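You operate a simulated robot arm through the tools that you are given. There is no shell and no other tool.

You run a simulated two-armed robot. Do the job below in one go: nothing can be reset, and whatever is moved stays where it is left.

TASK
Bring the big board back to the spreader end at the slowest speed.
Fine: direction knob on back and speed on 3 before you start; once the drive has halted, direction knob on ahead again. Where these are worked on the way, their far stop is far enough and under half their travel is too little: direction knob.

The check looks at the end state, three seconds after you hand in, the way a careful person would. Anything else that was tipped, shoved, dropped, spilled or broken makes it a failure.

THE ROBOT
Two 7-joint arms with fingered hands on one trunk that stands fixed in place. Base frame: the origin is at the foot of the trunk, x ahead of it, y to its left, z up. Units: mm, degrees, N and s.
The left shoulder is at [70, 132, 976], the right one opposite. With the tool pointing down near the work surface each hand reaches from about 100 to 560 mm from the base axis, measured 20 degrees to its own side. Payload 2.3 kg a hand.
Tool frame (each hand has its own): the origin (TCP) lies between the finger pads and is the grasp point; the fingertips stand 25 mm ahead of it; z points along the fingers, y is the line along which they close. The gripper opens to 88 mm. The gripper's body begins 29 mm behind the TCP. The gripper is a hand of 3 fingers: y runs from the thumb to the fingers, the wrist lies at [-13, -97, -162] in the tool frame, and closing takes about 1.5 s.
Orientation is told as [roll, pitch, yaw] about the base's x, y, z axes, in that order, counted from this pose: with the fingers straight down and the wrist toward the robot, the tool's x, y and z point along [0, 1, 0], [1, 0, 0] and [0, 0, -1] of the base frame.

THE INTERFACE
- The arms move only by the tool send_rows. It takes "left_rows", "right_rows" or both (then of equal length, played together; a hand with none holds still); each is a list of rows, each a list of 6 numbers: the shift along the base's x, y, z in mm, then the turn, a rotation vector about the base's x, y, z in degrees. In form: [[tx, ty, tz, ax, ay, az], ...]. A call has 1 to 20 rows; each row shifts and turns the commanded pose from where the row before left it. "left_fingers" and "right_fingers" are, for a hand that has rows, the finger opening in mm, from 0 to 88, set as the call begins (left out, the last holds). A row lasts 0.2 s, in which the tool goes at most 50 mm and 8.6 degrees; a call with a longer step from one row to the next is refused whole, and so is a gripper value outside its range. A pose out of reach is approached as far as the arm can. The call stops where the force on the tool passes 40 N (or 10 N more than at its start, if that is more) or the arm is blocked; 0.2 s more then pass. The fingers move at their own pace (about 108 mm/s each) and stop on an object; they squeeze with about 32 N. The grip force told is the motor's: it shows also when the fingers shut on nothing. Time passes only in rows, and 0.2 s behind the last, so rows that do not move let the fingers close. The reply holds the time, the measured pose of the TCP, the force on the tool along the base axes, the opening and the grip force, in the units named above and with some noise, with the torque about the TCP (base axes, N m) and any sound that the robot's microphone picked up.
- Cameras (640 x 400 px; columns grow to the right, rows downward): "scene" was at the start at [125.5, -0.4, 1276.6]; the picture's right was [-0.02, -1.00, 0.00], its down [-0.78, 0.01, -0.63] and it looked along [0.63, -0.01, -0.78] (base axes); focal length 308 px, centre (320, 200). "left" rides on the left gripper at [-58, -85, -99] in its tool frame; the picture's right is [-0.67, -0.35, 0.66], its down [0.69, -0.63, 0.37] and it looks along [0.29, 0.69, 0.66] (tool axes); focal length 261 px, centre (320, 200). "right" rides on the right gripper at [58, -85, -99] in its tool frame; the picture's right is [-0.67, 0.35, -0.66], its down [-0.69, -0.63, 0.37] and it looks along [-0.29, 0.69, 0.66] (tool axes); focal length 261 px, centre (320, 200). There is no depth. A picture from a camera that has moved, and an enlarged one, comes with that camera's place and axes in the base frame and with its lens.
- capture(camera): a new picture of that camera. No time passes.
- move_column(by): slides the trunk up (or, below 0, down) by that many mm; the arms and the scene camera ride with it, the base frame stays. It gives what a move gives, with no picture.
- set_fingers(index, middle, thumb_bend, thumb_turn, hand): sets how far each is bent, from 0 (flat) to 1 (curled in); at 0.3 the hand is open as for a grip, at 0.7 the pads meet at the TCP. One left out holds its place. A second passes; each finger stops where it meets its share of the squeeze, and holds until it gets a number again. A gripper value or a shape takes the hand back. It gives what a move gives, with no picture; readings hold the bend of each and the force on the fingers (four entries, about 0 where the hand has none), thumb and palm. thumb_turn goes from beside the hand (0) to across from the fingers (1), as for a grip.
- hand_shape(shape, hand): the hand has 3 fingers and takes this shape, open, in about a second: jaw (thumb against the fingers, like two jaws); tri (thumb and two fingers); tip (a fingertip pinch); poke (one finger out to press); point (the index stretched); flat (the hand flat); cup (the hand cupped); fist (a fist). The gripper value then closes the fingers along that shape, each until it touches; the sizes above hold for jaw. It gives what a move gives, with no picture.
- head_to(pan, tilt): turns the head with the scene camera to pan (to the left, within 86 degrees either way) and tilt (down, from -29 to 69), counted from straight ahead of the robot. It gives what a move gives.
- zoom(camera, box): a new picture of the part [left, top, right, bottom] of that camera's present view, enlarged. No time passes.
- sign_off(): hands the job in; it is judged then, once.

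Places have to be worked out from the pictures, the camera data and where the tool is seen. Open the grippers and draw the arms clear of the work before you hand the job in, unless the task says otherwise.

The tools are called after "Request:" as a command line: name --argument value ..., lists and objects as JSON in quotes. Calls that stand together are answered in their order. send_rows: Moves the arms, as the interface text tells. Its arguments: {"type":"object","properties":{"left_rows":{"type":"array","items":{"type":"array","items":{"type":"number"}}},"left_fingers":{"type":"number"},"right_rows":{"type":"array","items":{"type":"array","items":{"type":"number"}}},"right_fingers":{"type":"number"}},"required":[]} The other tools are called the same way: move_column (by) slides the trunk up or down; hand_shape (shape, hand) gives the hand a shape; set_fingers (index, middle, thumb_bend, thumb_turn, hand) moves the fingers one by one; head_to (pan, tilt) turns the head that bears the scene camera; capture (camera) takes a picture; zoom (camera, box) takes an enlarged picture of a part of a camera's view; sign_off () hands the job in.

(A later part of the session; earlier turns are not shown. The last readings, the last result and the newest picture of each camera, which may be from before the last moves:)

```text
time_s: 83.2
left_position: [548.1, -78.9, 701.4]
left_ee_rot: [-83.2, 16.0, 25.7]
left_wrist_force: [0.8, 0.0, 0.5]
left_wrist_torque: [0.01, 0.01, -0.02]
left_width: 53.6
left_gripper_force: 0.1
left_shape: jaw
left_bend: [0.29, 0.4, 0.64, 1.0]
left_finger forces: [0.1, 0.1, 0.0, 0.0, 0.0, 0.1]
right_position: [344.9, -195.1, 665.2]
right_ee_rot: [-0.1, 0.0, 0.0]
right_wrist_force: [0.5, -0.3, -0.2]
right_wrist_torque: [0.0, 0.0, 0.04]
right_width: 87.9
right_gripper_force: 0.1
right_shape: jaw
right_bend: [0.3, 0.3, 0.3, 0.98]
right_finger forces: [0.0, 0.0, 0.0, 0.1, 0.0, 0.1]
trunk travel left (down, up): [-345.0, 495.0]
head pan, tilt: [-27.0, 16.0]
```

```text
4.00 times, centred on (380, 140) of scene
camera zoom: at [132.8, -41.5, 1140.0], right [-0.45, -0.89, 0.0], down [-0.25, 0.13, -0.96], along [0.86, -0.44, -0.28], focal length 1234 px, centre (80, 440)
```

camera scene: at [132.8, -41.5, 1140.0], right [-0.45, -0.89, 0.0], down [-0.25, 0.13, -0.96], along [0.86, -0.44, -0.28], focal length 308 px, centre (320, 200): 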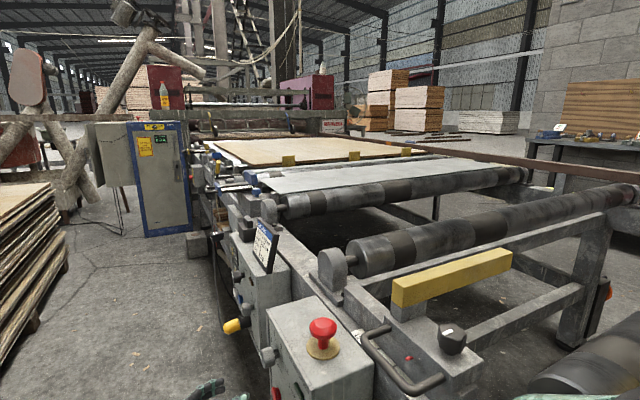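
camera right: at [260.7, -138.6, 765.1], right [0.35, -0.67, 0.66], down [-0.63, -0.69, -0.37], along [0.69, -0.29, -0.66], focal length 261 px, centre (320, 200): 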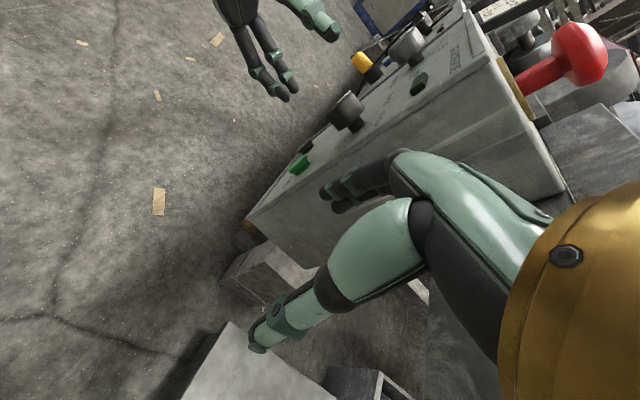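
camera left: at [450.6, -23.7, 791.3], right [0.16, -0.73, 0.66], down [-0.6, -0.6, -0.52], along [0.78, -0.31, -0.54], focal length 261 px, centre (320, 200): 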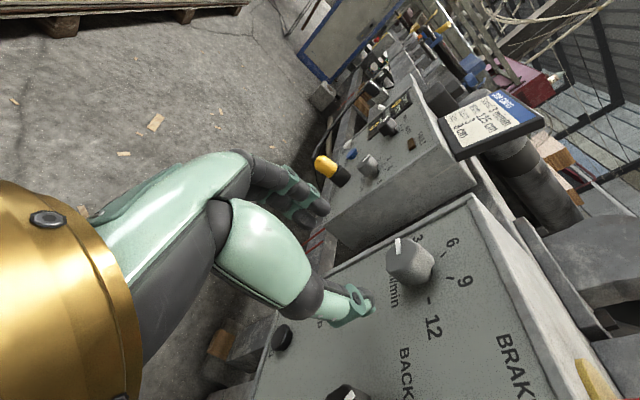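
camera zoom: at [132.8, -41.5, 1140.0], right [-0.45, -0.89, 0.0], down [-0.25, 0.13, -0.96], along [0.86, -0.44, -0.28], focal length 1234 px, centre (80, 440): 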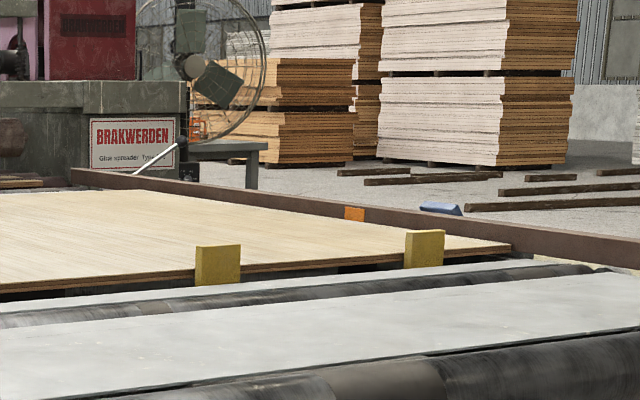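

The board spans roughly x 1.70–3.05 m, with the spreader's feed wheels at about x 3.6 m. I take close zooms of that gap and of the boards' guides.

Request:
zoom --camera "scene" --box '[185, 105, 285, 165]'

Request:
zoom --camera "scene" --box '[280, 105, 380, 165]'

Request:
zoom --camera "scene" --box '[190, 150, 290, 210]'

Request:
zoom --camera "scene" --box '[140, 115, 200, 165]'

```text
6.40 times, centred on (235, 135) of scene
camera zoom: at [132.8, -41.5, 1140.0], right [-0.45, -0.89, 0.0], down [-0.25, 0.13, -0.96], along [0.86, -0.44, -0.28], focal length 1974 px, centre (864, 616)
```

zoom: 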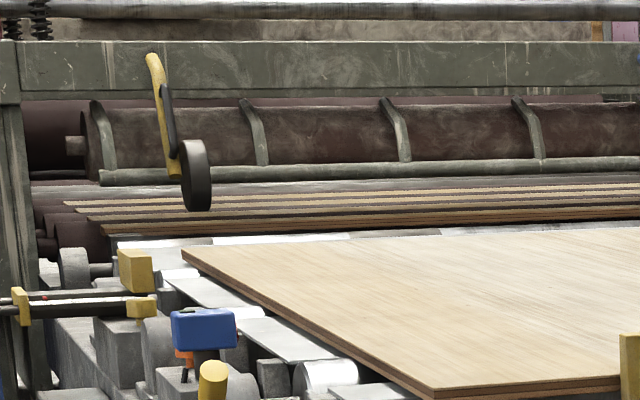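

```text
6.40 times, centred on (330, 135) of scene
camera zoom: at [132.8, -41.5, 1140.0], right [-0.45, -0.89, 0.0], down [-0.25, 0.13, -0.96], along [0.86, -0.44, -0.28], focal length 1974 px, centre (256, 616)
```

zoom: 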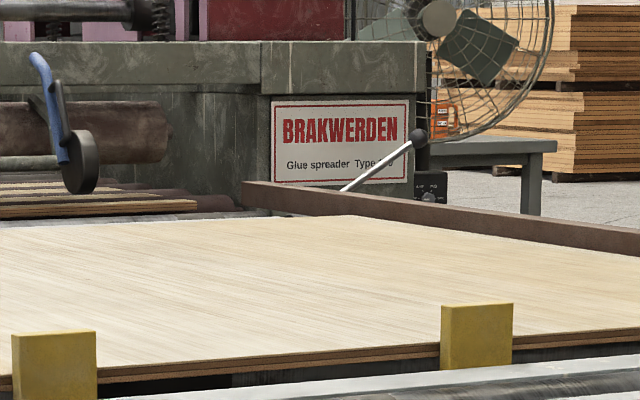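

```text
6.40 times, centred on (240, 180) of scene
camera zoom: at [132.8, -41.5, 1140.0], right [-0.45, -0.89, 0.0], down [-0.25, 0.13, -0.96], along [0.86, -0.44, -0.28], focal length 1974 px, centre (832, 328)
```

zoom: 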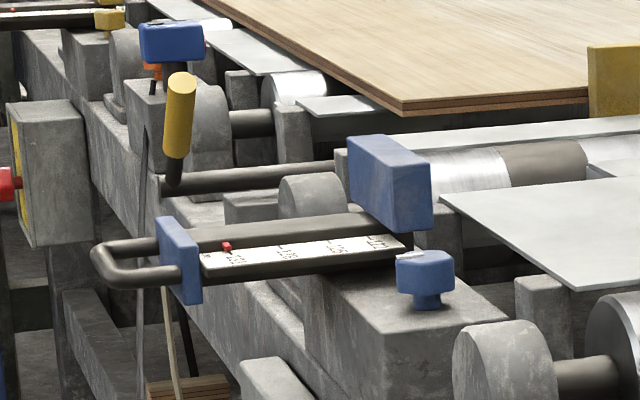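

```text
8.00 times, centred on (170, 140) of scene
camera zoom: at [132.8, -41.5, 1140.0], right [-0.45, -0.89, 0.0], down [-0.25, 0.13, -0.96], along [0.86, -0.44, -0.28], focal length 2468 px, centre (1520, 680)
```

zoom: 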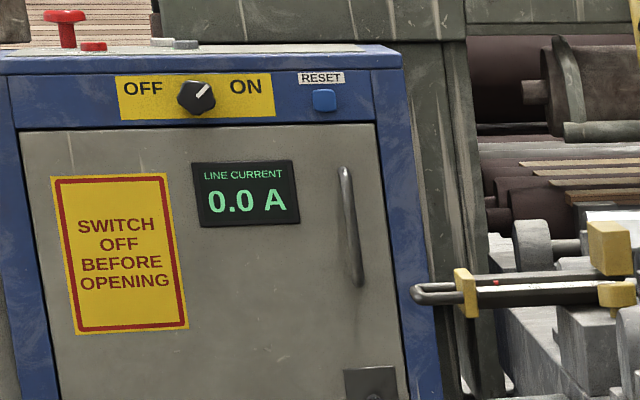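

The main switch is ON and line current is 0.0 A. Now I shape the left hand to "poke" and look where the fingertip is.

Request:
hand_shape --hand "left" --shape "poke"

Request:
capture --camera "left"

Request:
head_to --pan -10 --tilt 45

Request:
capture --camera "scene"

```text
time_s: 84.1
left_position: [547.4, -79.1, 700.8]
left_ee_rot: [-83.1, 16.0, 25.7]
left_wrist_force: [0.3, 0.1, -0.3]
left_wrist_torque: [0.0, 0.02, 0.01]
left_width: 0.0
left_gripper_force: 0.1
left_shape: poke
left_bend: [0.7, 0.7, 1.0, 1.0]
left_finger forces: [0.0, 0.1, 0.1, 0.0, 0.0, 0.0]
right_position: [344.7, -197.0, 665.1]
right_ee_rot: [0.0, 0.0, 0.0]
right_wrist_force: [-0.5, 0.2, 0.6]
right_wrist_torque: [-0.01, 0.02, 0.01]
right_width: 87.7
right_gripper_force: 0.1
right_shape: jaw
right_bend: [0.3, 0.3, 0.3, 0.98]
right_finger forces: [0.1, 0.0, 0.0, 0.1, 0.0, 0.1]
trunk travel left (down, up): [-345.0, 495.0]
head pan, tilt: [-27.0, 16.0]
```

```text
taken
camera left: at [450.6, -23.7, 791.2], right [0.16, -0.73, 0.66], down [-0.6, -0.6, -0.52], along [0.78, -0.31, -0.54], focal length 261 px, centre (320, 200)
```

left: 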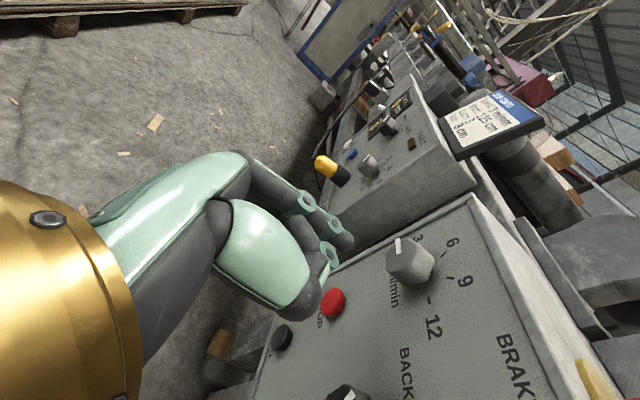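

```text
time_s: 85.0
left_position: [549.0, -79.2, 701.0]
left_ee_rot: [-83.2, 16.0, 25.7]
left_wrist_force: [-1.1, 0.2, -0.2]
left_wrist_torque: [-0.02, 0.02, 0.03]
left_width: 0.0
left_gripper_force: 0.1
left_shape: poke
left_bend: [0.7, 0.7, 1.0, 1.0]
left_finger forces: [0.0, 0.0, 0.0, 0.1, 0.0, 0.1]
right_position: [345.5, -195.6, 666.0]
right_ee_rot: [-0.1, 0.0, 0.0]
right_wrist_force: [-0.7, 0.3, 0.2]
right_wrist_torque: [0.02, -0.01, 0.0]
right_width: 87.5
right_gripper_force: 0.0
right_shape: jaw
right_bend: [0.3, 0.3, 0.3, 0.98]
right_finger forces: [0.0, 0.0, 0.0, 0.0, 0.0, 0.0]
trunk travel left (down, up): [-345.0, 495.0]
head pan, tilt: [-10.0, 45.0]
```

```text
taken
camera scene: at [129.6, -13.4, 1095.0], right [-0.17, -0.98, 0.0], down [-0.7, 0.12, -0.71], along [0.7, -0.12, -0.71], focal length 308 px, centre (320, 200)
```

scene: 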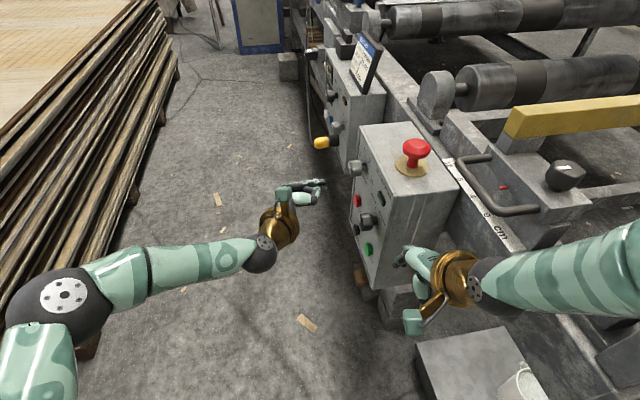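

In "poke" the two fingertips sit about 25 mm ahead of the TCP. I check whether "point" gives a single stretched finger with more reach.

Request:
hand_shape --hand "left" --shape "point"

Request:
capture --camera "left"

Request:
zoom --camera "scene" --box '[230, 130, 430, 290]'

```text
time_s: 85.9
left_position: [548.0, -77.9, 700.8]
left_ee_rot: [-83.2, 16.0, 25.7]
left_wrist_force: [-1.3, 0.5, -0.1]
left_wrist_torque: [-0.01, -0.02, 0.0]
left_width: 0.0
left_gripper_force: 0.2
left_shape: point
left_bend: [0.2, 1.0, 0.98, 0.88]
left_finger forces: [0.0, 0.1, 0.0, 0.1, 0.0, 0.0]
right_position: [345.1, -195.8, 666.2]
right_ee_rot: [0.0, 0.1, 0.0]
right_wrist_force: [0.2, -0.2, -1.0]
right_wrist_torque: [0.0, -0.02, 0.0]
right_width: 87.8
right_gripper_force: 0.1
right_shape: jaw
right_bend: [0.3, 0.3, 0.3, 0.98]
right_finger forces: [0.0, 0.1, 0.0, 0.0, 0.1, 0.1]
trunk travel left (down, up): [-345.0, 495.0]
head pan, tilt: [-10.0, 45.0]
```

```text
taken
camera left: at [450.6, -23.7, 791.2], right [0.16, -0.73, 0.66], down [-0.6, -0.6, -0.52], along [0.78, -0.31, -0.54], focal length 261 px, centre (320, 200)
```

left: 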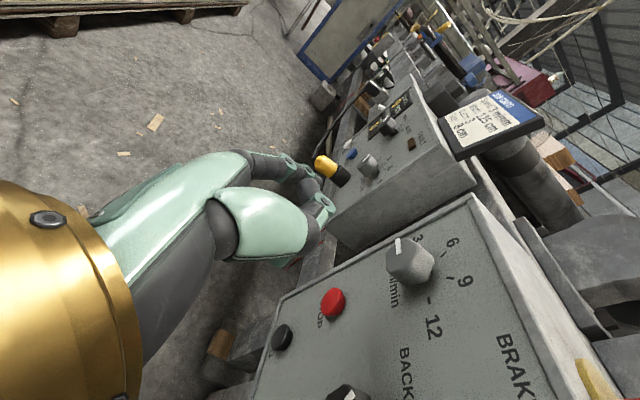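

```text
2.50 times, centred on (330, 210) of scene
camera zoom: at [129.6, -13.3, 1094.9], right [-0.17, -0.98, 0.0], down [-0.7, 0.12, -0.71], along [0.7, -0.12, -0.71], focal length 771 px, centre (295, 175)
```

zoom: 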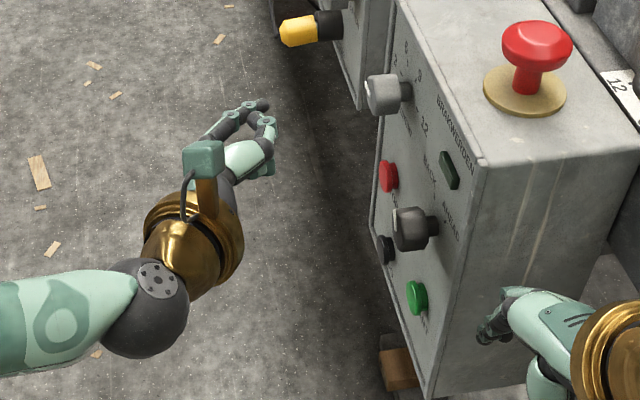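

I zoom on the pointing hand to locate the index fingertip relative to the tool.

Request:
zoom --camera "left" --box '[210, 110, 370, 270]'

Request:
zoom --camera "scene" --box '[260, 150, 340, 230]'

```text
2.50 times, centred on (290, 190) of left
camera zoom: at [450.6, -23.7, 791.2], right [0.16, -0.73, 0.66], down [-0.6, -0.6, -0.52], along [0.78, -0.31, -0.54], focal length 652 px, centre (395, 225)
```

zoom: 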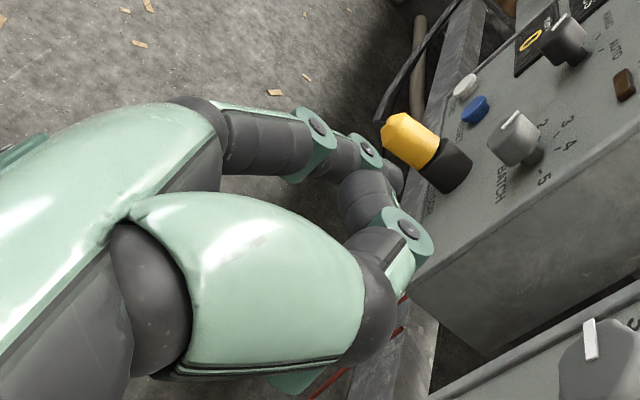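

```text
5.00 times, centred on (300, 190) of scene
camera zoom: at [129.6, -13.3, 1094.9], right [-0.17, -0.98, 0.0], down [-0.7, 0.12, -0.71], along [0.7, -0.12, -0.71], focal length 1542 px, centre (420, 250)
```

zoom: 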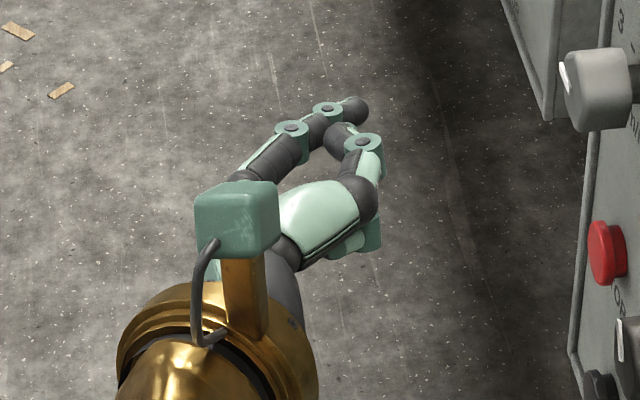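

The stretched index gains nothing, so I'll use "poke". For STOP's reach the trunk should come down about 80 mm. My estimates leave some 40 mm or more clearance below the right elbow, so I go in two steps and check.

Request:
hand_shape --hand "left" --shape "poke"

Request:
head_to --pan -70 --tilt 45

Request:
move_column --by -40

Request:
capture --camera "scene"

Request:
capture --camera "right"

```text
time_s: 86.8
left_position: [547.1, -79.1, 701.5]
left_ee_rot: [-83.2, 16.0, 25.7]
left_wrist_force: [-0.1, 0.2, 0.6]
left_wrist_torque: [-0.01, 0.03, 0.0]
left_width: 0.2
left_gripper_force: 0.1
left_shape: poke
left_bend: [0.7, 0.7, 1.0, 1.0]
left_finger forces: [0.0, 0.0, 0.0, 0.1, 0.1, 0.0]
right_position: [345.2, -196.4, 665.9]
right_ee_rot: [0.0, 0.0, 0.0]
right_wrist_force: [0.6, 0.9, -0.5]
right_wrist_torque: [0.0, 0.03, -0.03]
right_width: 87.5
right_gripper_force: 0.0
right_shape: jaw
right_bend: [0.3, 0.3, 0.3, 0.98]
right_finger forces: [0.0, 0.0, 0.0, 0.0, 0.0, 0.0]
trunk travel left (down, up): [-345.0, 495.0]
head pan, tilt: [-10.0, 45.0]
```

```text
time_s: 88.1
left_position: [547.5, -79.5, 700.3]
left_ee_rot: [-83.2, 16.1, 25.7]
left_wrist_force: [-0.4, 0.1, 0.2]
left_wrist_torque: [0.0, 0.0, -0.02]
left_width: 0.1
left_gripper_force: 0.1
left_shape: poke
left_bend: [0.7, 0.7, 1.0, 1.0]
left_finger forces: [0.1, 0.0, 0.1, 0.0, 0.0, 0.1]
right_position: [345.2, -196.6, 664.3]
right_ee_rot: [0.0, 0.0, 0.0]
right_wrist_force: [-0.5, 0.2, 0.0]
right_wrist_torque: [0.0, -0.02, 0.05]
right_width: 87.7
right_gripper_force: 0.0
right_shape: jaw
right_bend: [0.3, 0.3, 0.3, 0.98]
right_finger forces: [0.0, 0.0, 0.0, 0.1, 0.0, 0.1]
trunk travel left (down, up): [-345.0, 495.0]
head pan, tilt: [-70.0, 45.0]
```

```text
time_s: 89.0
left_position: [547.3, -78.9, 660.7]
left_ee_rot: [-83.2, 16.0, 25.7]
left_wrist_force: [0.1, 0.3, -0.6]
left_wrist_torque: [0.0, -0.04, -0.02]
left_width: 0.0
left_gripper_force: 0.1
left_shape: poke
left_bend: [0.7, 0.7, 1.0, 1.0]
left_finger forces: [0.1, 0.0, 0.1, 0.0, 0.0, 0.0]
right_position: [344.4, -195.7, 625.1]
right_ee_rot: [0.0, 0.0, -0.1]
right_wrist_force: [0.6, 0.5, -0.3]
right_wrist_torque: [-0.04, 0.02, 0.04]
right_width: 87.5
right_gripper_force: 0.0
right_shape: jaw
right_bend: [0.3, 0.3, 0.3, 0.98]
right_finger forces: [0.1, 0.0, 0.0, 0.0, 0.1, 0.1]
trunk travel left (down, up): [-305.0, 535.0]
head pan, tilt: [-70.0, 45.0]
```

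```text
taken
camera scene: at [77.1, -75.6, 1054.9], right [-0.94, -0.34, 0.0], down [-0.24, 0.66, -0.71], along [0.24, -0.66, -0.71], focal length 308 px, centre (320, 200)
```

scene: 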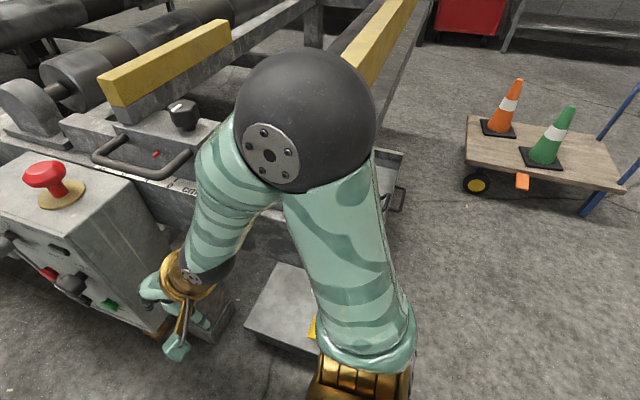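

```text
taken
camera right: at [260.2, -138.0, 725.2], right [0.35, -0.67, 0.66], down [-0.63, -0.69, -0.37], along [0.69, -0.28, -0.66], focal length 261 px, centre (320, 200)
```

right: 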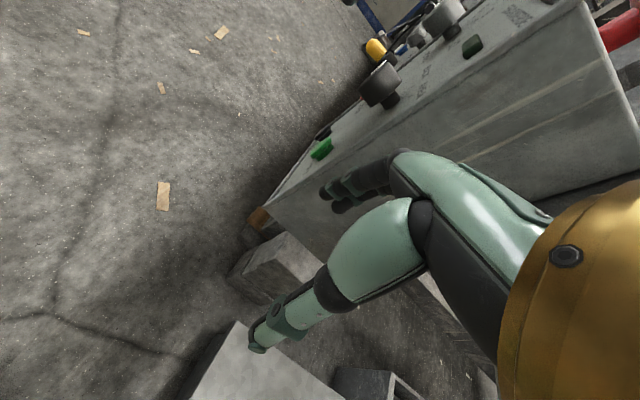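

The elbow still looks clear of the rail and near-end bar. I lower 30 mm more and check again.

Request:
move_column --by -30

Request:
capture --camera "scene"

Request:
capture --camera "left"

```text
time_s: 89.7
left_position: [547.5, -78.5, 630.7]
left_ee_rot: [-83.3, 16.0, 25.7]
left_wrist_force: [-0.8, -0.8, 0.1]
left_wrist_torque: [-0.03, -0.01, -0.02]
left_width: 0.0
left_gripper_force: 0.1
left_shape: poke
left_bend: [0.7, 0.7, 1.0, 1.0]
left_finger forces: [0.0, 0.1, 0.0, 0.2, 0.0, 0.0]
right_position: [345.4, -196.0, 595.3]
right_ee_rot: [0.0, 0.0, 0.1]
right_wrist_force: [-0.4, 0.4, -0.5]
right_wrist_torque: [0.01, 0.01, 0.02]
right_width: 87.8
right_gripper_force: 0.1
right_shape: jaw
right_bend: [0.3, 0.3, 0.3, 0.98]
right_finger forces: [0.0, 0.0, 0.0, 0.1, 0.0, 0.0]
trunk travel left (down, up): [-275.0, 565.0]
head pan, tilt: [-70.0, 45.0]
```

```text
taken
camera scene: at [77.1, -75.6, 1024.9], right [-0.94, -0.34, 0.0], down [-0.24, 0.66, -0.71], along [0.24, -0.66, -0.71], focal length 308 px, centre (320, 200)
```

scene: 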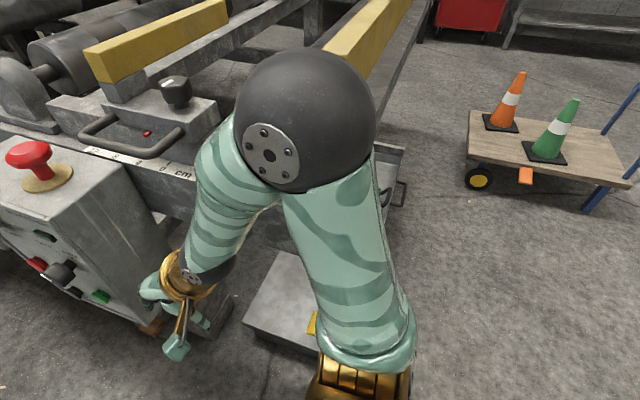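

```text
taken
camera left: at [450.5, -23.7, 721.2], right [0.16, -0.73, 0.66], down [-0.6, -0.6, -0.52], along [0.78, -0.31, -0.54], focal length 261 px, centre (320, 200)
```

left: 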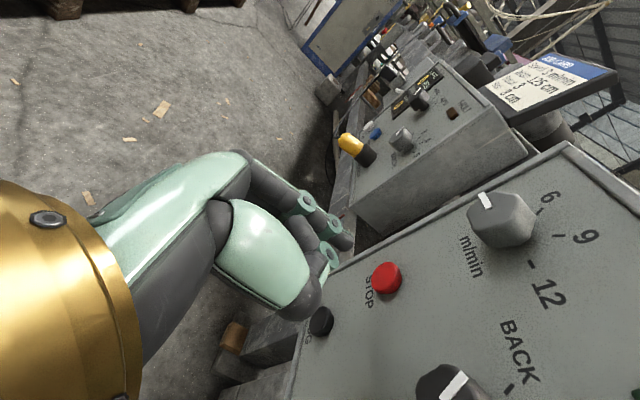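

Now STOP shows at about (596, 600). Before starting anything I rehearse reaching it, hovering about 15 mm off without pressing.

Request:
send_rows --left_rows '[[7.6, -12, -5.4, 0, 0, 0], [7.6, -12, -5.4, 0, 0, 0], [7.6, -12, -5.4, 0, 0, 0], [7.6, -12, -5.4, 0, 0, 0], [7.6, -12, -5.4, 0, 0, 0], [0, 0, 0, 0, 0, 0]]'

Request:
capture --camera "left"

Request:
head_to --pan -20 --tilt 40

Request:
zoom --camera "scene" --box '[240, 120, 400, 280]'

```text
time_s: 91.1
left_position: [587.0, -137.3, 604.1]
left_ee_rot: [-83.2, 16.0, 25.7]
left_wrist_force: [-0.1, 1.0, -0.7]
left_wrist_torque: [0.02, -0.02, -0.02]
left_width: 0.0
left_gripper_force: 0.1
left_shape: poke
left_bend: [0.7, 0.7, 1.0, 1.0]
left_finger forces: [0.0, 0.0, 0.1, 0.1, 0.0, 0.0]
right_position: [345.3, -196.9, 595.4]
right_ee_rot: [0.0, 0.0, -0.1]
right_wrist_force: [-0.1, -0.3, -0.5]
right_wrist_torque: [-0.01, 0.04, 0.0]
right_width: 87.7
right_gripper_force: 0.1
right_shape: jaw
right_bend: [0.3, 0.3, 0.3, 0.98]
right_finger forces: [0.0, 0.0, 0.1, 0.0, 0.0, 0.0]
trunk travel left (down, up): [-275.0, 565.0]
head pan, tilt: [-70.0, 45.0]
```

```text
taken
camera left: at [489.1, -83.7, 694.6], right [0.16, -0.73, 0.66], down [-0.6, -0.6, -0.52], along [0.78, -0.31, -0.54], focal length 261 px, centre (320, 200)
```

left: 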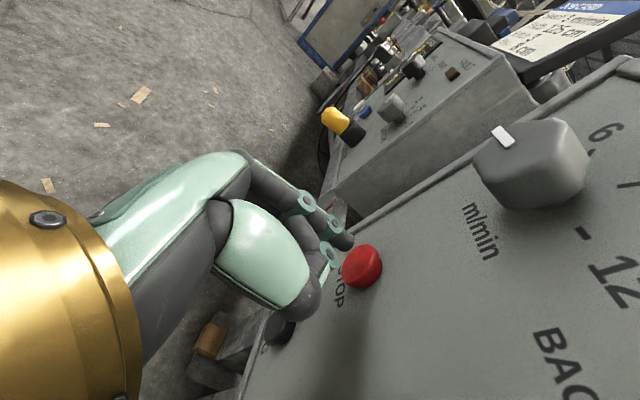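

```text
time_s: 92.3
left_position: [585.6, -138.2, 603.8]
left_ee_rot: [-83.2, 16.0, 25.7]
left_wrist_force: [-0.2, 0.2, -0.7]
left_wrist_torque: [0.01, -0.05, 0.04]
left_width: 0.0
left_gripper_force: 0.1
left_shape: poke
left_bend: [0.7, 0.7, 1.0, 1.0]
left_finger forces: [0.0, 0.0, 0.0, 0.1, 0.1, 0.0]
right_position: [344.6, -197.2, 595.6]
right_ee_rot: [-0.1, 0.0, 0.0]
right_wrist_force: [1.0, 0.4, 0.0]
right_wrist_torque: [0.0, 0.02, 0.01]
right_width: 87.8
right_gripper_force: 0.0
right_shape: jaw
right_bend: [0.3, 0.3, 0.3, 0.98]
right_finger forces: [0.0, 0.0, 0.0, 0.0, 0.1, 0.0]
trunk travel left (down, up): [-275.0, 565.0]
head pan, tilt: [-20.0, 40.0]
```

```text
2.50 times, centred on (320, 200) of scene
camera zoom: at [129.4, -28.4, 1032.2], right [-0.34, -0.94, 0.0], down [-0.6, 0.22, -0.77], along [0.72, -0.26, -0.64], focal length 771 px, centre (320, 200)
```

zoom: 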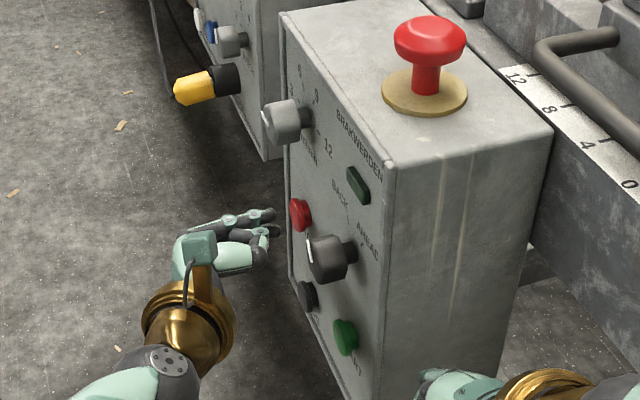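

STOP is reachable, with both fingertips lined up on it. Now I go to hover in front of START at (491, 559).

Request:
send_rows --left_rows '[[0, 12, 0, 0, 0, 0], [-21, 0, -8.4, 0, 0, 0], [-21, 0, -8.4, 0, 0, 0], [-21, 0, -8.4, 0, 0, 0], [-21, 0, -8.4, 0, 0, 0], [-21, -3, -8.4, 0, 0, 0], [0, -7, 0, 0, 0, 0], [0, 0, 0, 0, 0, 0]]'

Request:
capture --camera "left"

Request:
zoom --camera "scene" --box '[240, 140, 400, 300]'

```text
time_s: 94.1
left_position: [480.9, -137.3, 561.6]
left_ee_rot: [-83.2, 15.9, 25.7]
left_wrist_force: [0.8, 0.3, -0.3]
left_wrist_torque: [-0.01, 0.0, -0.01]
left_width: 0.0
left_gripper_force: 0.0
left_shape: poke
left_bend: [0.7, 0.7, 1.0, 1.0]
left_finger forces: [0.0, 0.0, 0.0, 0.1, 0.0, 0.0]
right_position: [344.0, -195.3, 594.9]
right_ee_rot: [0.0, -0.1, -0.1]
right_wrist_force: [-0.1, 0.7, -0.8]
right_wrist_torque: [0.01, 0.03, -0.02]
right_width: 87.7
right_gripper_force: 0.1
right_shape: jaw
right_bend: [0.3, 0.3, 0.3, 0.98]
right_finger forces: [0.1, 0.0, 0.0, 0.0, 0.0, 0.0]
trunk travel left (down, up): [-275.0, 565.0]
head pan, tilt: [-20.0, 40.0]
```

```text
taken
camera left: at [383.9, -82.3, 651.7], right [0.16, -0.73, 0.66], down [-0.6, -0.6, -0.52], along [0.78, -0.31, -0.54], focal length 261 px, centre (320, 200)
```

left: 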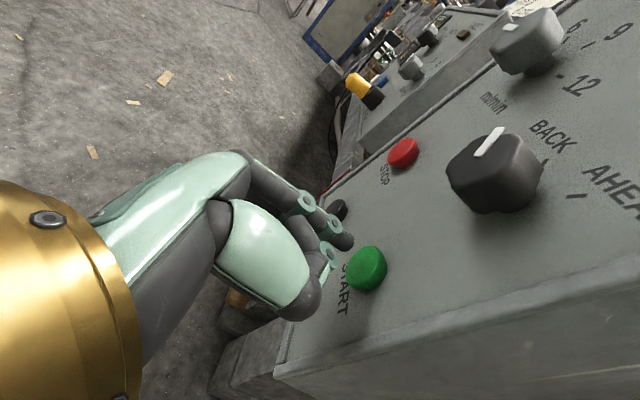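

```text
2.50 times, centred on (320, 220) of scene
camera zoom: at [129.4, -28.2, 1032.2], right [-0.34, -0.94, 0.0], down [-0.6, 0.22, -0.77], along [0.72, -0.26, -0.64], focal length 771 px, centre (320, 150)
```

zoom: 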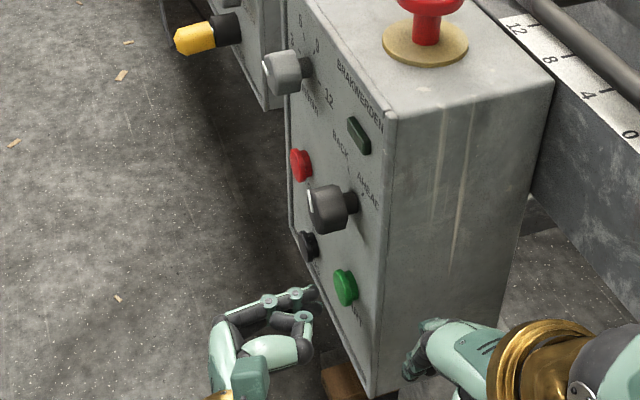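

START shows at about (488, 563), so I correct by a few mm and approach until light contact.

Request:
send_rows --left_rows '[[-3, -6, 3.5, 0, 0, 0], [0, -5, 0, 0, 0, 0], [0, -3, 0, 0, 0, 0], [0, -1.5, 0, 0, 0, 0], [0, 0, 0, 0, 0, 0]]'

Request:
capture --camera "left"

Request:
head_to --pan -27 --tilt 16

Request:
capture --camera "scene"

```text
time_s: 95.3
left_position: [477.5, -152.2, 565.6]
left_ee_rot: [-83.2, 15.9, 25.7]
left_wrist_force: [0.3, -0.2, 0.0]
left_wrist_torque: [-0.02, 0.01, 0.02]
left_width: 0.0
left_gripper_force: 0.0
left_shape: poke
left_bend: [0.7, 0.7, 1.0, 1.0]
left_finger forces: [0.0, 0.0, 0.1, 0.0, 0.0, 0.0]
right_position: [344.6, -196.9, 594.6]
right_ee_rot: [0.0, -0.1, 0.0]
right_wrist_force: [0.1, -0.6, -0.7]
right_wrist_torque: [0.03, 0.02, 0.01]
right_width: 88.0
right_gripper_force: 0.1
right_shape: jaw
right_bend: [0.3, 0.3, 0.3, 0.98]
right_finger forces: [0.0, 0.1, 0.0, 0.1, 0.0, 0.1]
trunk travel left (down, up): [-275.0, 565.0]
head pan, tilt: [-20.0, 40.0]
```

```text
taken
camera left: at [380.7, -96.6, 655.7], right [0.16, -0.73, 0.66], down [-0.6, -0.6, -0.52], along [0.78, -0.31, -0.54], focal length 261 px, centre (320, 200)
```

left: 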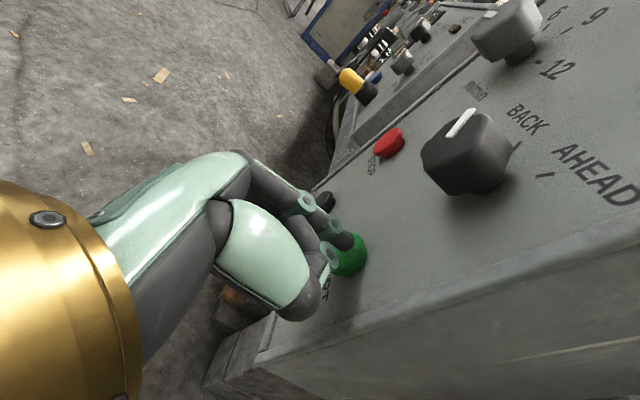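

```text
time_s: 96.2
left_position: [479.0, -151.1, 565.1]
left_ee_rot: [-83.2, 16.0, 25.6]
left_wrist_force: [0.2, 0.1, -0.7]
left_wrist_torque: [-0.02, 0.06, 0.02]
left_width: 0.0
left_gripper_force: 0.1
left_shape: poke
left_bend: [0.7, 0.7, 1.0, 1.0]
left_finger forces: [0.0, 0.1, 0.0, 0.1, 0.0, 0.0]
right_position: [345.1, -196.7, 595.3]
right_ee_rot: [-0.1, 0.0, -0.1]
right_wrist_force: [1.1, 0.0, -0.3]
right_wrist_torque: [-0.02, 0.01, 0.02]
right_width: 87.8
right_gripper_force: 0.0
right_shape: jaw
right_bend: [0.3, 0.3, 0.3, 0.98]
right_finger forces: [0.1, 0.0, 0.0, 0.0, 0.1, 0.0]
trunk travel left (down, up): [-275.0, 565.0]
head pan, tilt: [-27.0, 16.0]
```

```text
taken
camera scene: at [132.7, -41.6, 1070.0], right [-0.45, -0.89, 0.0], down [-0.25, 0.13, -0.96], along [0.86, -0.44, -0.28], focal length 308 px, centre (320, 200)
```

scene: 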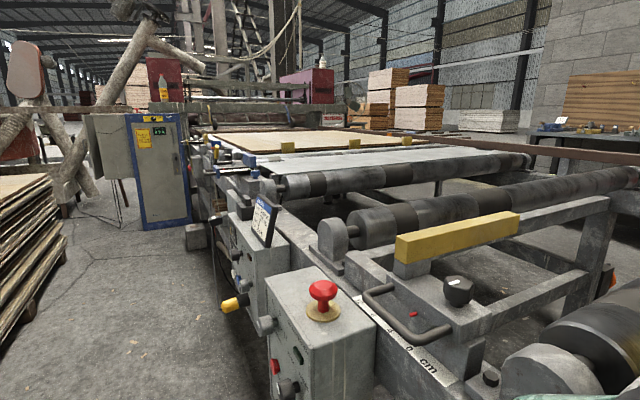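

The fingertips are just in front of START. I take a baseline zoom of the board, then press START in small steps.

Request:
zoom --camera "scene" --box '[130, 100, 290, 200]'

Request:
send_rows --left_rows '[[0, -2, 0, 0, 0, 0], [0, -2, 0, 0, 0, 0], [0, -2, 0, 0, 0, 0], [0, -2, 0, 0, 0, 0]]'

Request:
zoom --camera "scene" --box '[130, 100, 290, 200]'

Request:
capture --camera "left"

```text
4.00 times, centred on (210, 150) of scene
camera zoom: at [132.7, -41.6, 1070.0], right [-0.45, -0.89, 0.0], down [-0.25, 0.13, -0.96], along [0.86, -0.44, -0.28], focal length 1234 px, centre (760, 400)
```

zoom: 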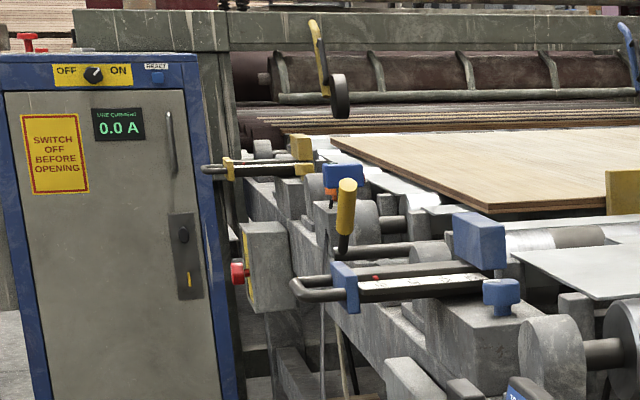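

```text
time_s: 97.2
left_position: [477.0, -160.2, 566.6]
left_ee_rot: [-83.2, 16.0, 25.9]
left_wrist_force: [0.3, 3.8, 1.3]
left_wrist_torque: [0.04, 0.0, 0.07]
left_width: 0.0
left_gripper_force: 0.0
left_shape: poke
left_bend: [0.7, 0.7, 1.0, 1.0]
left_finger forces: [0.0, 3.5, 0.0, 0.0, 0.1, 0.0]
right_position: [345.9, -195.8, 595.3]
right_ee_rot: [-0.1, 0.1, 0.2]
right_wrist_force: [0.0, 0.9, -0.3]
right_wrist_torque: [0.03, -0.02, 0.0]
right_width: 88.0
right_gripper_force: 0.0
right_shape: jaw
right_bend: [0.3, 0.3, 0.3, 0.98]
right_finger forces: [0.1, 0.0, 0.0, 0.1, 0.1, 0.0]
trunk travel left (down, up): [-275.0, 565.0]
head pan, tilt: [-27.0, 16.0]
heard: click
```

```text
4.00 times, centred on (210, 150) of scene
camera zoom: at [132.6, -40.8, 1070.2], right [-0.45, -0.89, 0.0], down [-0.25, 0.12, -0.96], along [0.86, -0.44, -0.28], focal length 1234 px, centre (760, 400)
```

zoom: 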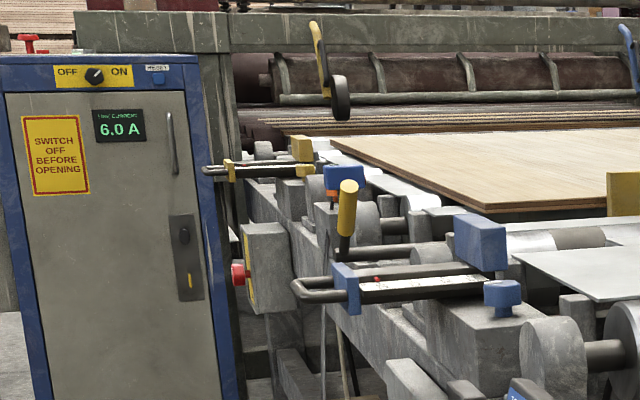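

```text
taken
camera left: at [380.3, -104.8, 655.4], right [0.16, -0.73, 0.66], down [-0.6, -0.6, -0.52], along [0.78, -0.31, -0.54], focal length 261 px, centre (320, 200)
```

left: 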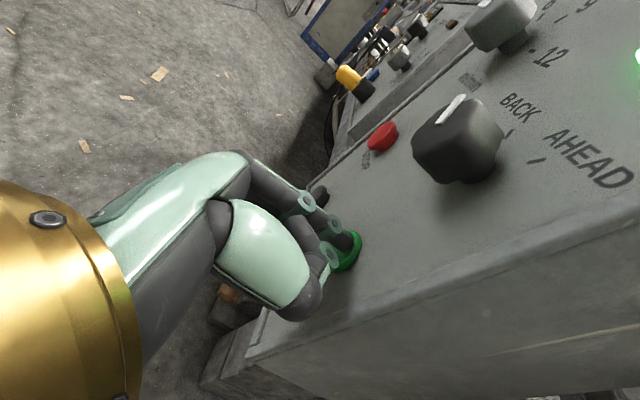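

START clicked: the lamp lit and line current is 6.0 A. I withdraw and move to hover at STOP while watching the board.

Request:
send_rows --left_rows '[[0, 14, 0, 0, 0, 0], [12, 10, 4, 0, 0, 0], [24, 0, 8.5, 0, 0, 0], [24, 0, 8.5, 0, 0, 0], [24, 0, 8.5, 0, 0, 0], [24, 0, 8, 0, 0, 0]]'

Request:
zoom --camera "scene" --box '[130, 100, 290, 200]'

Request:
capture --camera "left"

```text
time_s: 98.6
left_position: [587.4, -135.5, 601.7]
left_ee_rot: [-83.1, 16.1, 25.7]
left_wrist_force: [-0.3, -0.1, 0.0]
left_wrist_torque: [-0.02, -0.02, 0.08]
left_width: 0.0
left_gripper_force: 0.1
left_shape: poke
left_bend: [0.7, 0.7, 1.0, 1.0]
left_finger forces: [0.0, 0.1, 0.1, 0.0, 0.0, 0.0]
right_position: [344.7, -195.9, 595.3]
right_ee_rot: [-0.1, -0.1, 0.0]
right_wrist_force: [0.0, -1.3, 0.9]
right_wrist_torque: [0.03, -0.04, 0.0]
right_width: 87.6
right_gripper_force: 0.1
right_shape: jaw
right_bend: [0.3, 0.3, 0.3, 0.98]
right_finger forces: [0.1, 0.0, 0.1, 0.0, 0.0, 0.0]
trunk travel left (down, up): [-275.0, 565.0]
head pan, tilt: [-27.0, 16.0]
```

```text
4.00 times, centred on (210, 150) of scene
camera zoom: at [132.8, -41.8, 1070.1], right [-0.45, -0.89, 0.0], down [-0.25, 0.13, -0.96], along [0.86, -0.44, -0.28], focal length 1234 px, centre (760, 400)
```

zoom: 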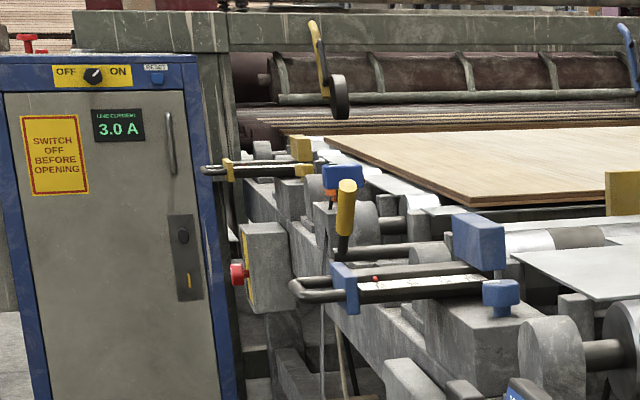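

```text
taken
camera left: at [490.4, -81.8, 692.9], right [0.16, -0.73, 0.66], down [-0.6, -0.6, -0.52], along [0.78, -0.32, -0.54], focal length 261 px, centre (320, 200)
```

left: 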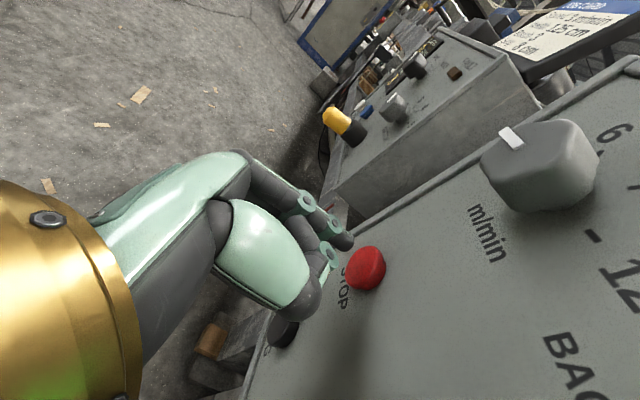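

The board is moving towards the spreader at about 50 mm/s (current 3.0 A). I hold at STOP and keep watching.

Request:
send_rows --left_rows '[[0, -2, 1, 0, 0, 0], [0, 0, 0, 0, 0, 0], [0, 0, 0, 0, 0, 0], [0, 0, 0, 0, 0, 0], [0, 0, 0, 0, 0, 0], [0, 0, 0, 0, 0, 0], [0, 0, 0, 0, 0, 0], [0, 0, 0, 0, 0, 0]]'

Request:
zoom --camera "scene" --box '[130, 100, 290, 200]'

Request:
zoom --camera "scene" --box '[180, 100, 280, 160]'

```text
time_s: 100.4
left_position: [586.7, -138.4, 604.1]
left_ee_rot: [-83.2, 16.0, 25.7]
left_wrist_force: [-0.4, 0.1, -0.5]
left_wrist_torque: [0.03, 0.02, 0.02]
left_width: 0.0
left_gripper_force: 0.0
left_shape: poke
left_bend: [0.7, 0.7, 1.0, 1.0]
left_finger forces: [0.0, 0.1, 0.1, 0.0, 0.1, 0.1]
right_position: [345.2, -195.8, 595.8]
right_ee_rot: [0.0, -0.1, 0.1]
right_wrist_force: [0.1, 0.3, -0.1]
right_wrist_torque: [0.01, 0.04, 0.03]
right_width: 87.6
right_gripper_force: 0.1
right_shape: jaw
right_bend: [0.3, 0.3, 0.3, 0.98]
right_finger forces: [0.1, 0.0, 0.0, 0.0, 0.0, 0.0]
trunk travel left (down, up): [-275.0, 565.0]
head pan, tilt: [-27.0, 16.0]
```

```text
4.00 times, centred on (210, 150) of scene
camera zoom: at [132.8, -41.6, 1070.1], right [-0.45, -0.89, 0.0], down [-0.25, 0.13, -0.96], along [0.86, -0.44, -0.28], focal length 1234 px, centre (760, 400)
```

zoom: 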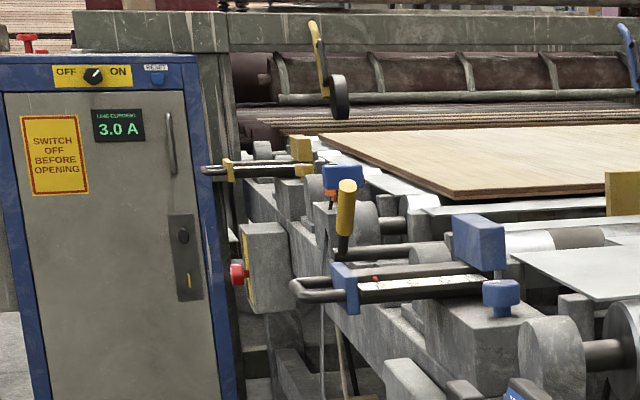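

```text
6.40 times, centred on (230, 130) of scene
camera zoom: at [132.8, -41.6, 1070.1], right [-0.45, -0.89, 0.0], down [-0.25, 0.13, -0.96], along [0.86, -0.44, -0.28], focal length 1974 px, centre (896, 648)
```

zoom: 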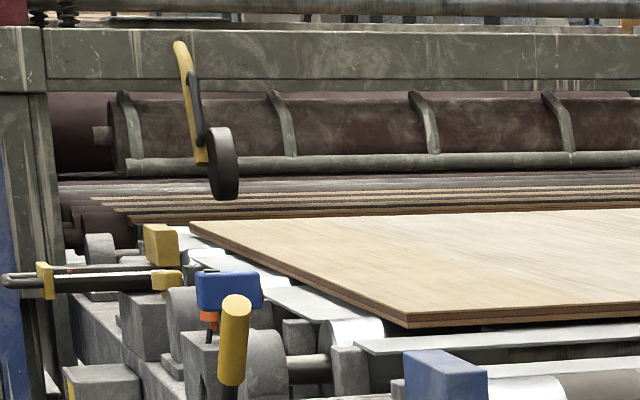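

The far edge is nearing the dark slats in front of the spreader rolls. I edge the finger to within a few mm of STOP and check again after a short time.

Request:
send_rows --left_rows '[[0, -5, 0, 0, 0, 0], [0, -4, 0, 0, 0, 0], [0, 0, 0, 0, 0, 0]]'

Request:
zoom --camera "scene" --box '[180, 100, 280, 160]'

Request:
zoom --camera "scene" --box '[120, 100, 200, 150]'

Request:
capture --camera "left"

```text
time_s: 101.2
left_position: [586.7, -147.6, 603.5]
left_ee_rot: [-83.2, 16.1, 25.6]
left_wrist_force: [0.1, 0.2, 0.0]
left_wrist_torque: [-0.03, 0.03, 0.02]
left_width: 0.0
left_gripper_force: 0.2
left_shape: poke
left_bend: [0.7, 0.7, 1.0, 1.0]
left_finger forces: [0.0, 0.0, 0.0, 0.0, 0.0, 0.1]
right_position: [345.6, -196.3, 596.7]
right_ee_rot: [0.0, 0.0, 0.0]
right_wrist_force: [-1.0, 0.2, 0.5]
right_wrist_torque: [-0.01, -0.01, 0.0]
right_width: 88.0
right_gripper_force: 0.0
right_shape: jaw
right_bend: [0.3, 0.3, 0.3, 0.98]
right_finger forces: [0.0, 0.0, 0.0, 0.0, 0.0, 0.0]
trunk travel left (down, up): [-275.0, 565.0]
head pan, tilt: [-27.0, 16.0]
```

```text
6.40 times, centred on (230, 130) of scene
camera zoom: at [132.8, -41.6, 1070.1], right [-0.45, -0.89, 0.0], down [-0.25, 0.13, -0.96], along [0.86, -0.44, -0.28], focal length 1974 px, centre (896, 648)
```

zoom: 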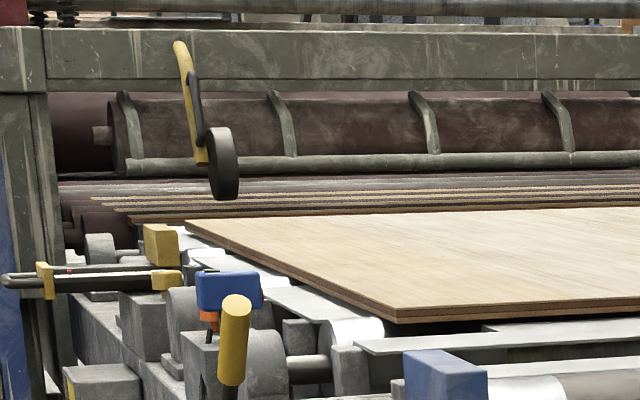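

```text
8.00 times, centred on (160, 125) of scene
camera zoom: at [132.8, -41.6, 1070.1], right [-0.45, -0.89, 0.0], down [-0.25, 0.13, -0.96], along [0.86, -0.44, -0.28], focal length 2468 px, centre (1600, 800)
```

zoom: 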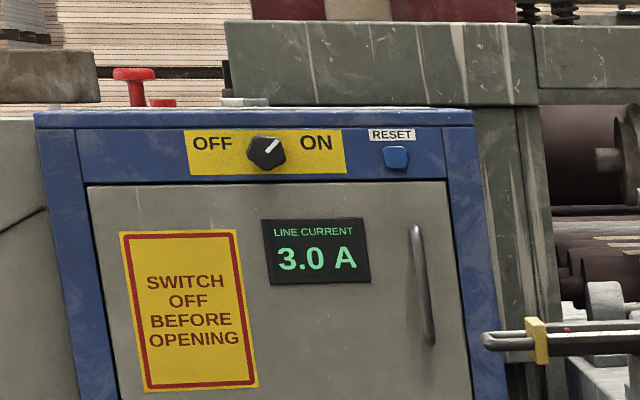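

```text
taken
camera left: at [489.2, -92.5, 693.8], right [0.16, -0.73, 0.66], down [-0.6, -0.6, -0.52], along [0.78, -0.31, -0.54], focal length 261 px, centre (320, 200)
```

left: 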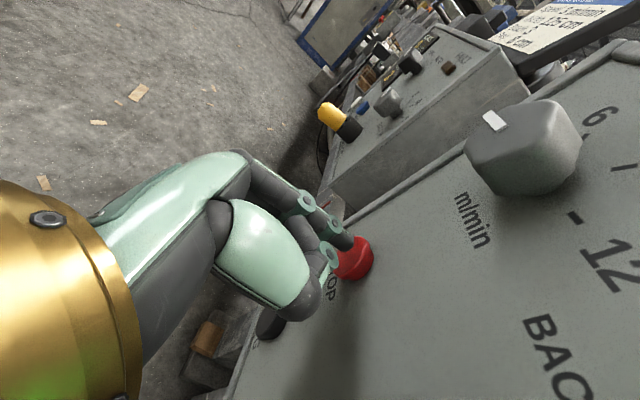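

Still moving at 3.0 A, with the far edge getting close. I step on in short waits, finger ready at STOP.

Request:
send_rows --left_rows '[[0, 0, 0, 0, 0, 0], [0, 0, 0, 0, 0, 0], [0, 0, 0, 0, 0, 0]]'

Request:
zoom --camera "scene" --box '[180, 100, 280, 160]'

Request:
zoom --camera "scene" --box '[270, 100, 370, 160]'

Request:
zoom --camera "scene" --box '[120, 100, 200, 150]'

```text
time_s: 102.0
left_position: [585.8, -147.4, 604.3]
left_ee_rot: [-83.1, 16.0, 25.6]
left_wrist_force: [-0.7, -0.6, 0.6]
left_wrist_torque: [-0.02, 0.02, 0.03]
left_width: 0.0
left_gripper_force: 0.0
left_shape: poke
left_bend: [0.7, 0.7, 1.0, 1.0]
left_finger forces: [0.0, 0.1, 0.1, 0.0, 0.0, 0.1]
right_position: [345.1, -195.4, 595.2]
right_ee_rot: [0.0, 0.0, 0.0]
right_wrist_force: [-0.3, -0.3, -0.8]
right_wrist_torque: [0.0, -0.01, -0.04]
right_width: 87.8
right_gripper_force: 0.1
right_shape: jaw
right_bend: [0.3, 0.3, 0.3, 0.98]
right_finger forces: [0.0, 0.0, 0.0, 0.1, 0.0, 0.0]
trunk travel left (down, up): [-275.0, 565.0]
head pan, tilt: [-27.0, 16.0]
```

```text
6.40 times, centred on (230, 130) of scene
camera zoom: at [132.7, -41.6, 1070.1], right [-0.45, -0.89, 0.0], down [-0.25, 0.13, -0.96], along [0.86, -0.44, -0.28], focal length 1974 px, centre (896, 648)
```

zoom: 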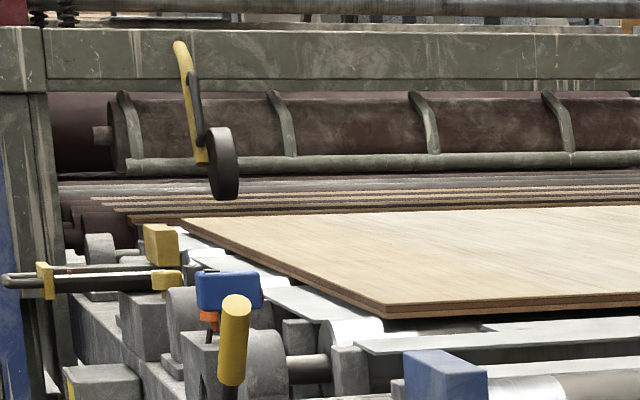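

```text
6.40 times, centred on (320, 130) of scene
camera zoom: at [132.7, -41.6, 1070.1], right [-0.45, -0.89, 0.0], down [-0.25, 0.13, -0.96], along [0.86, -0.44, -0.28], focal length 1974 px, centre (320, 648)
```

zoom: 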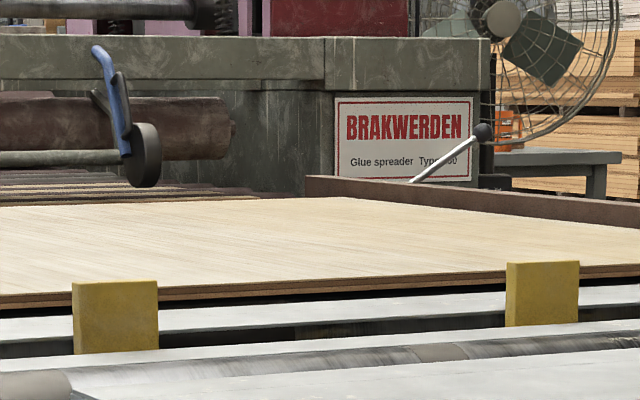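

```text
8.00 times, centred on (160, 125) of scene
camera zoom: at [132.7, -41.6, 1070.1], right [-0.45, -0.89, 0.0], down [-0.25, 0.13, -0.96], along [0.86, -0.44, -0.28], focal length 2468 px, centre (1600, 800)
```

zoom: 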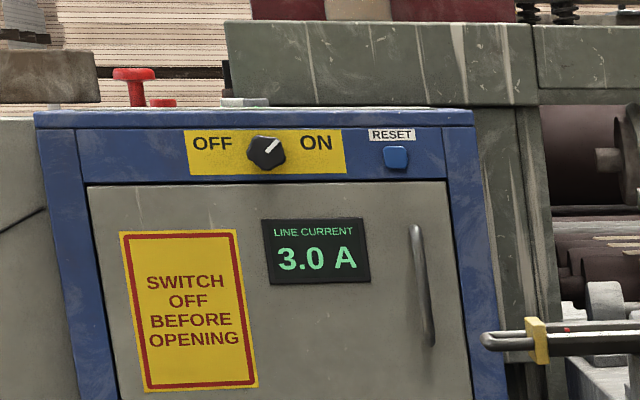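

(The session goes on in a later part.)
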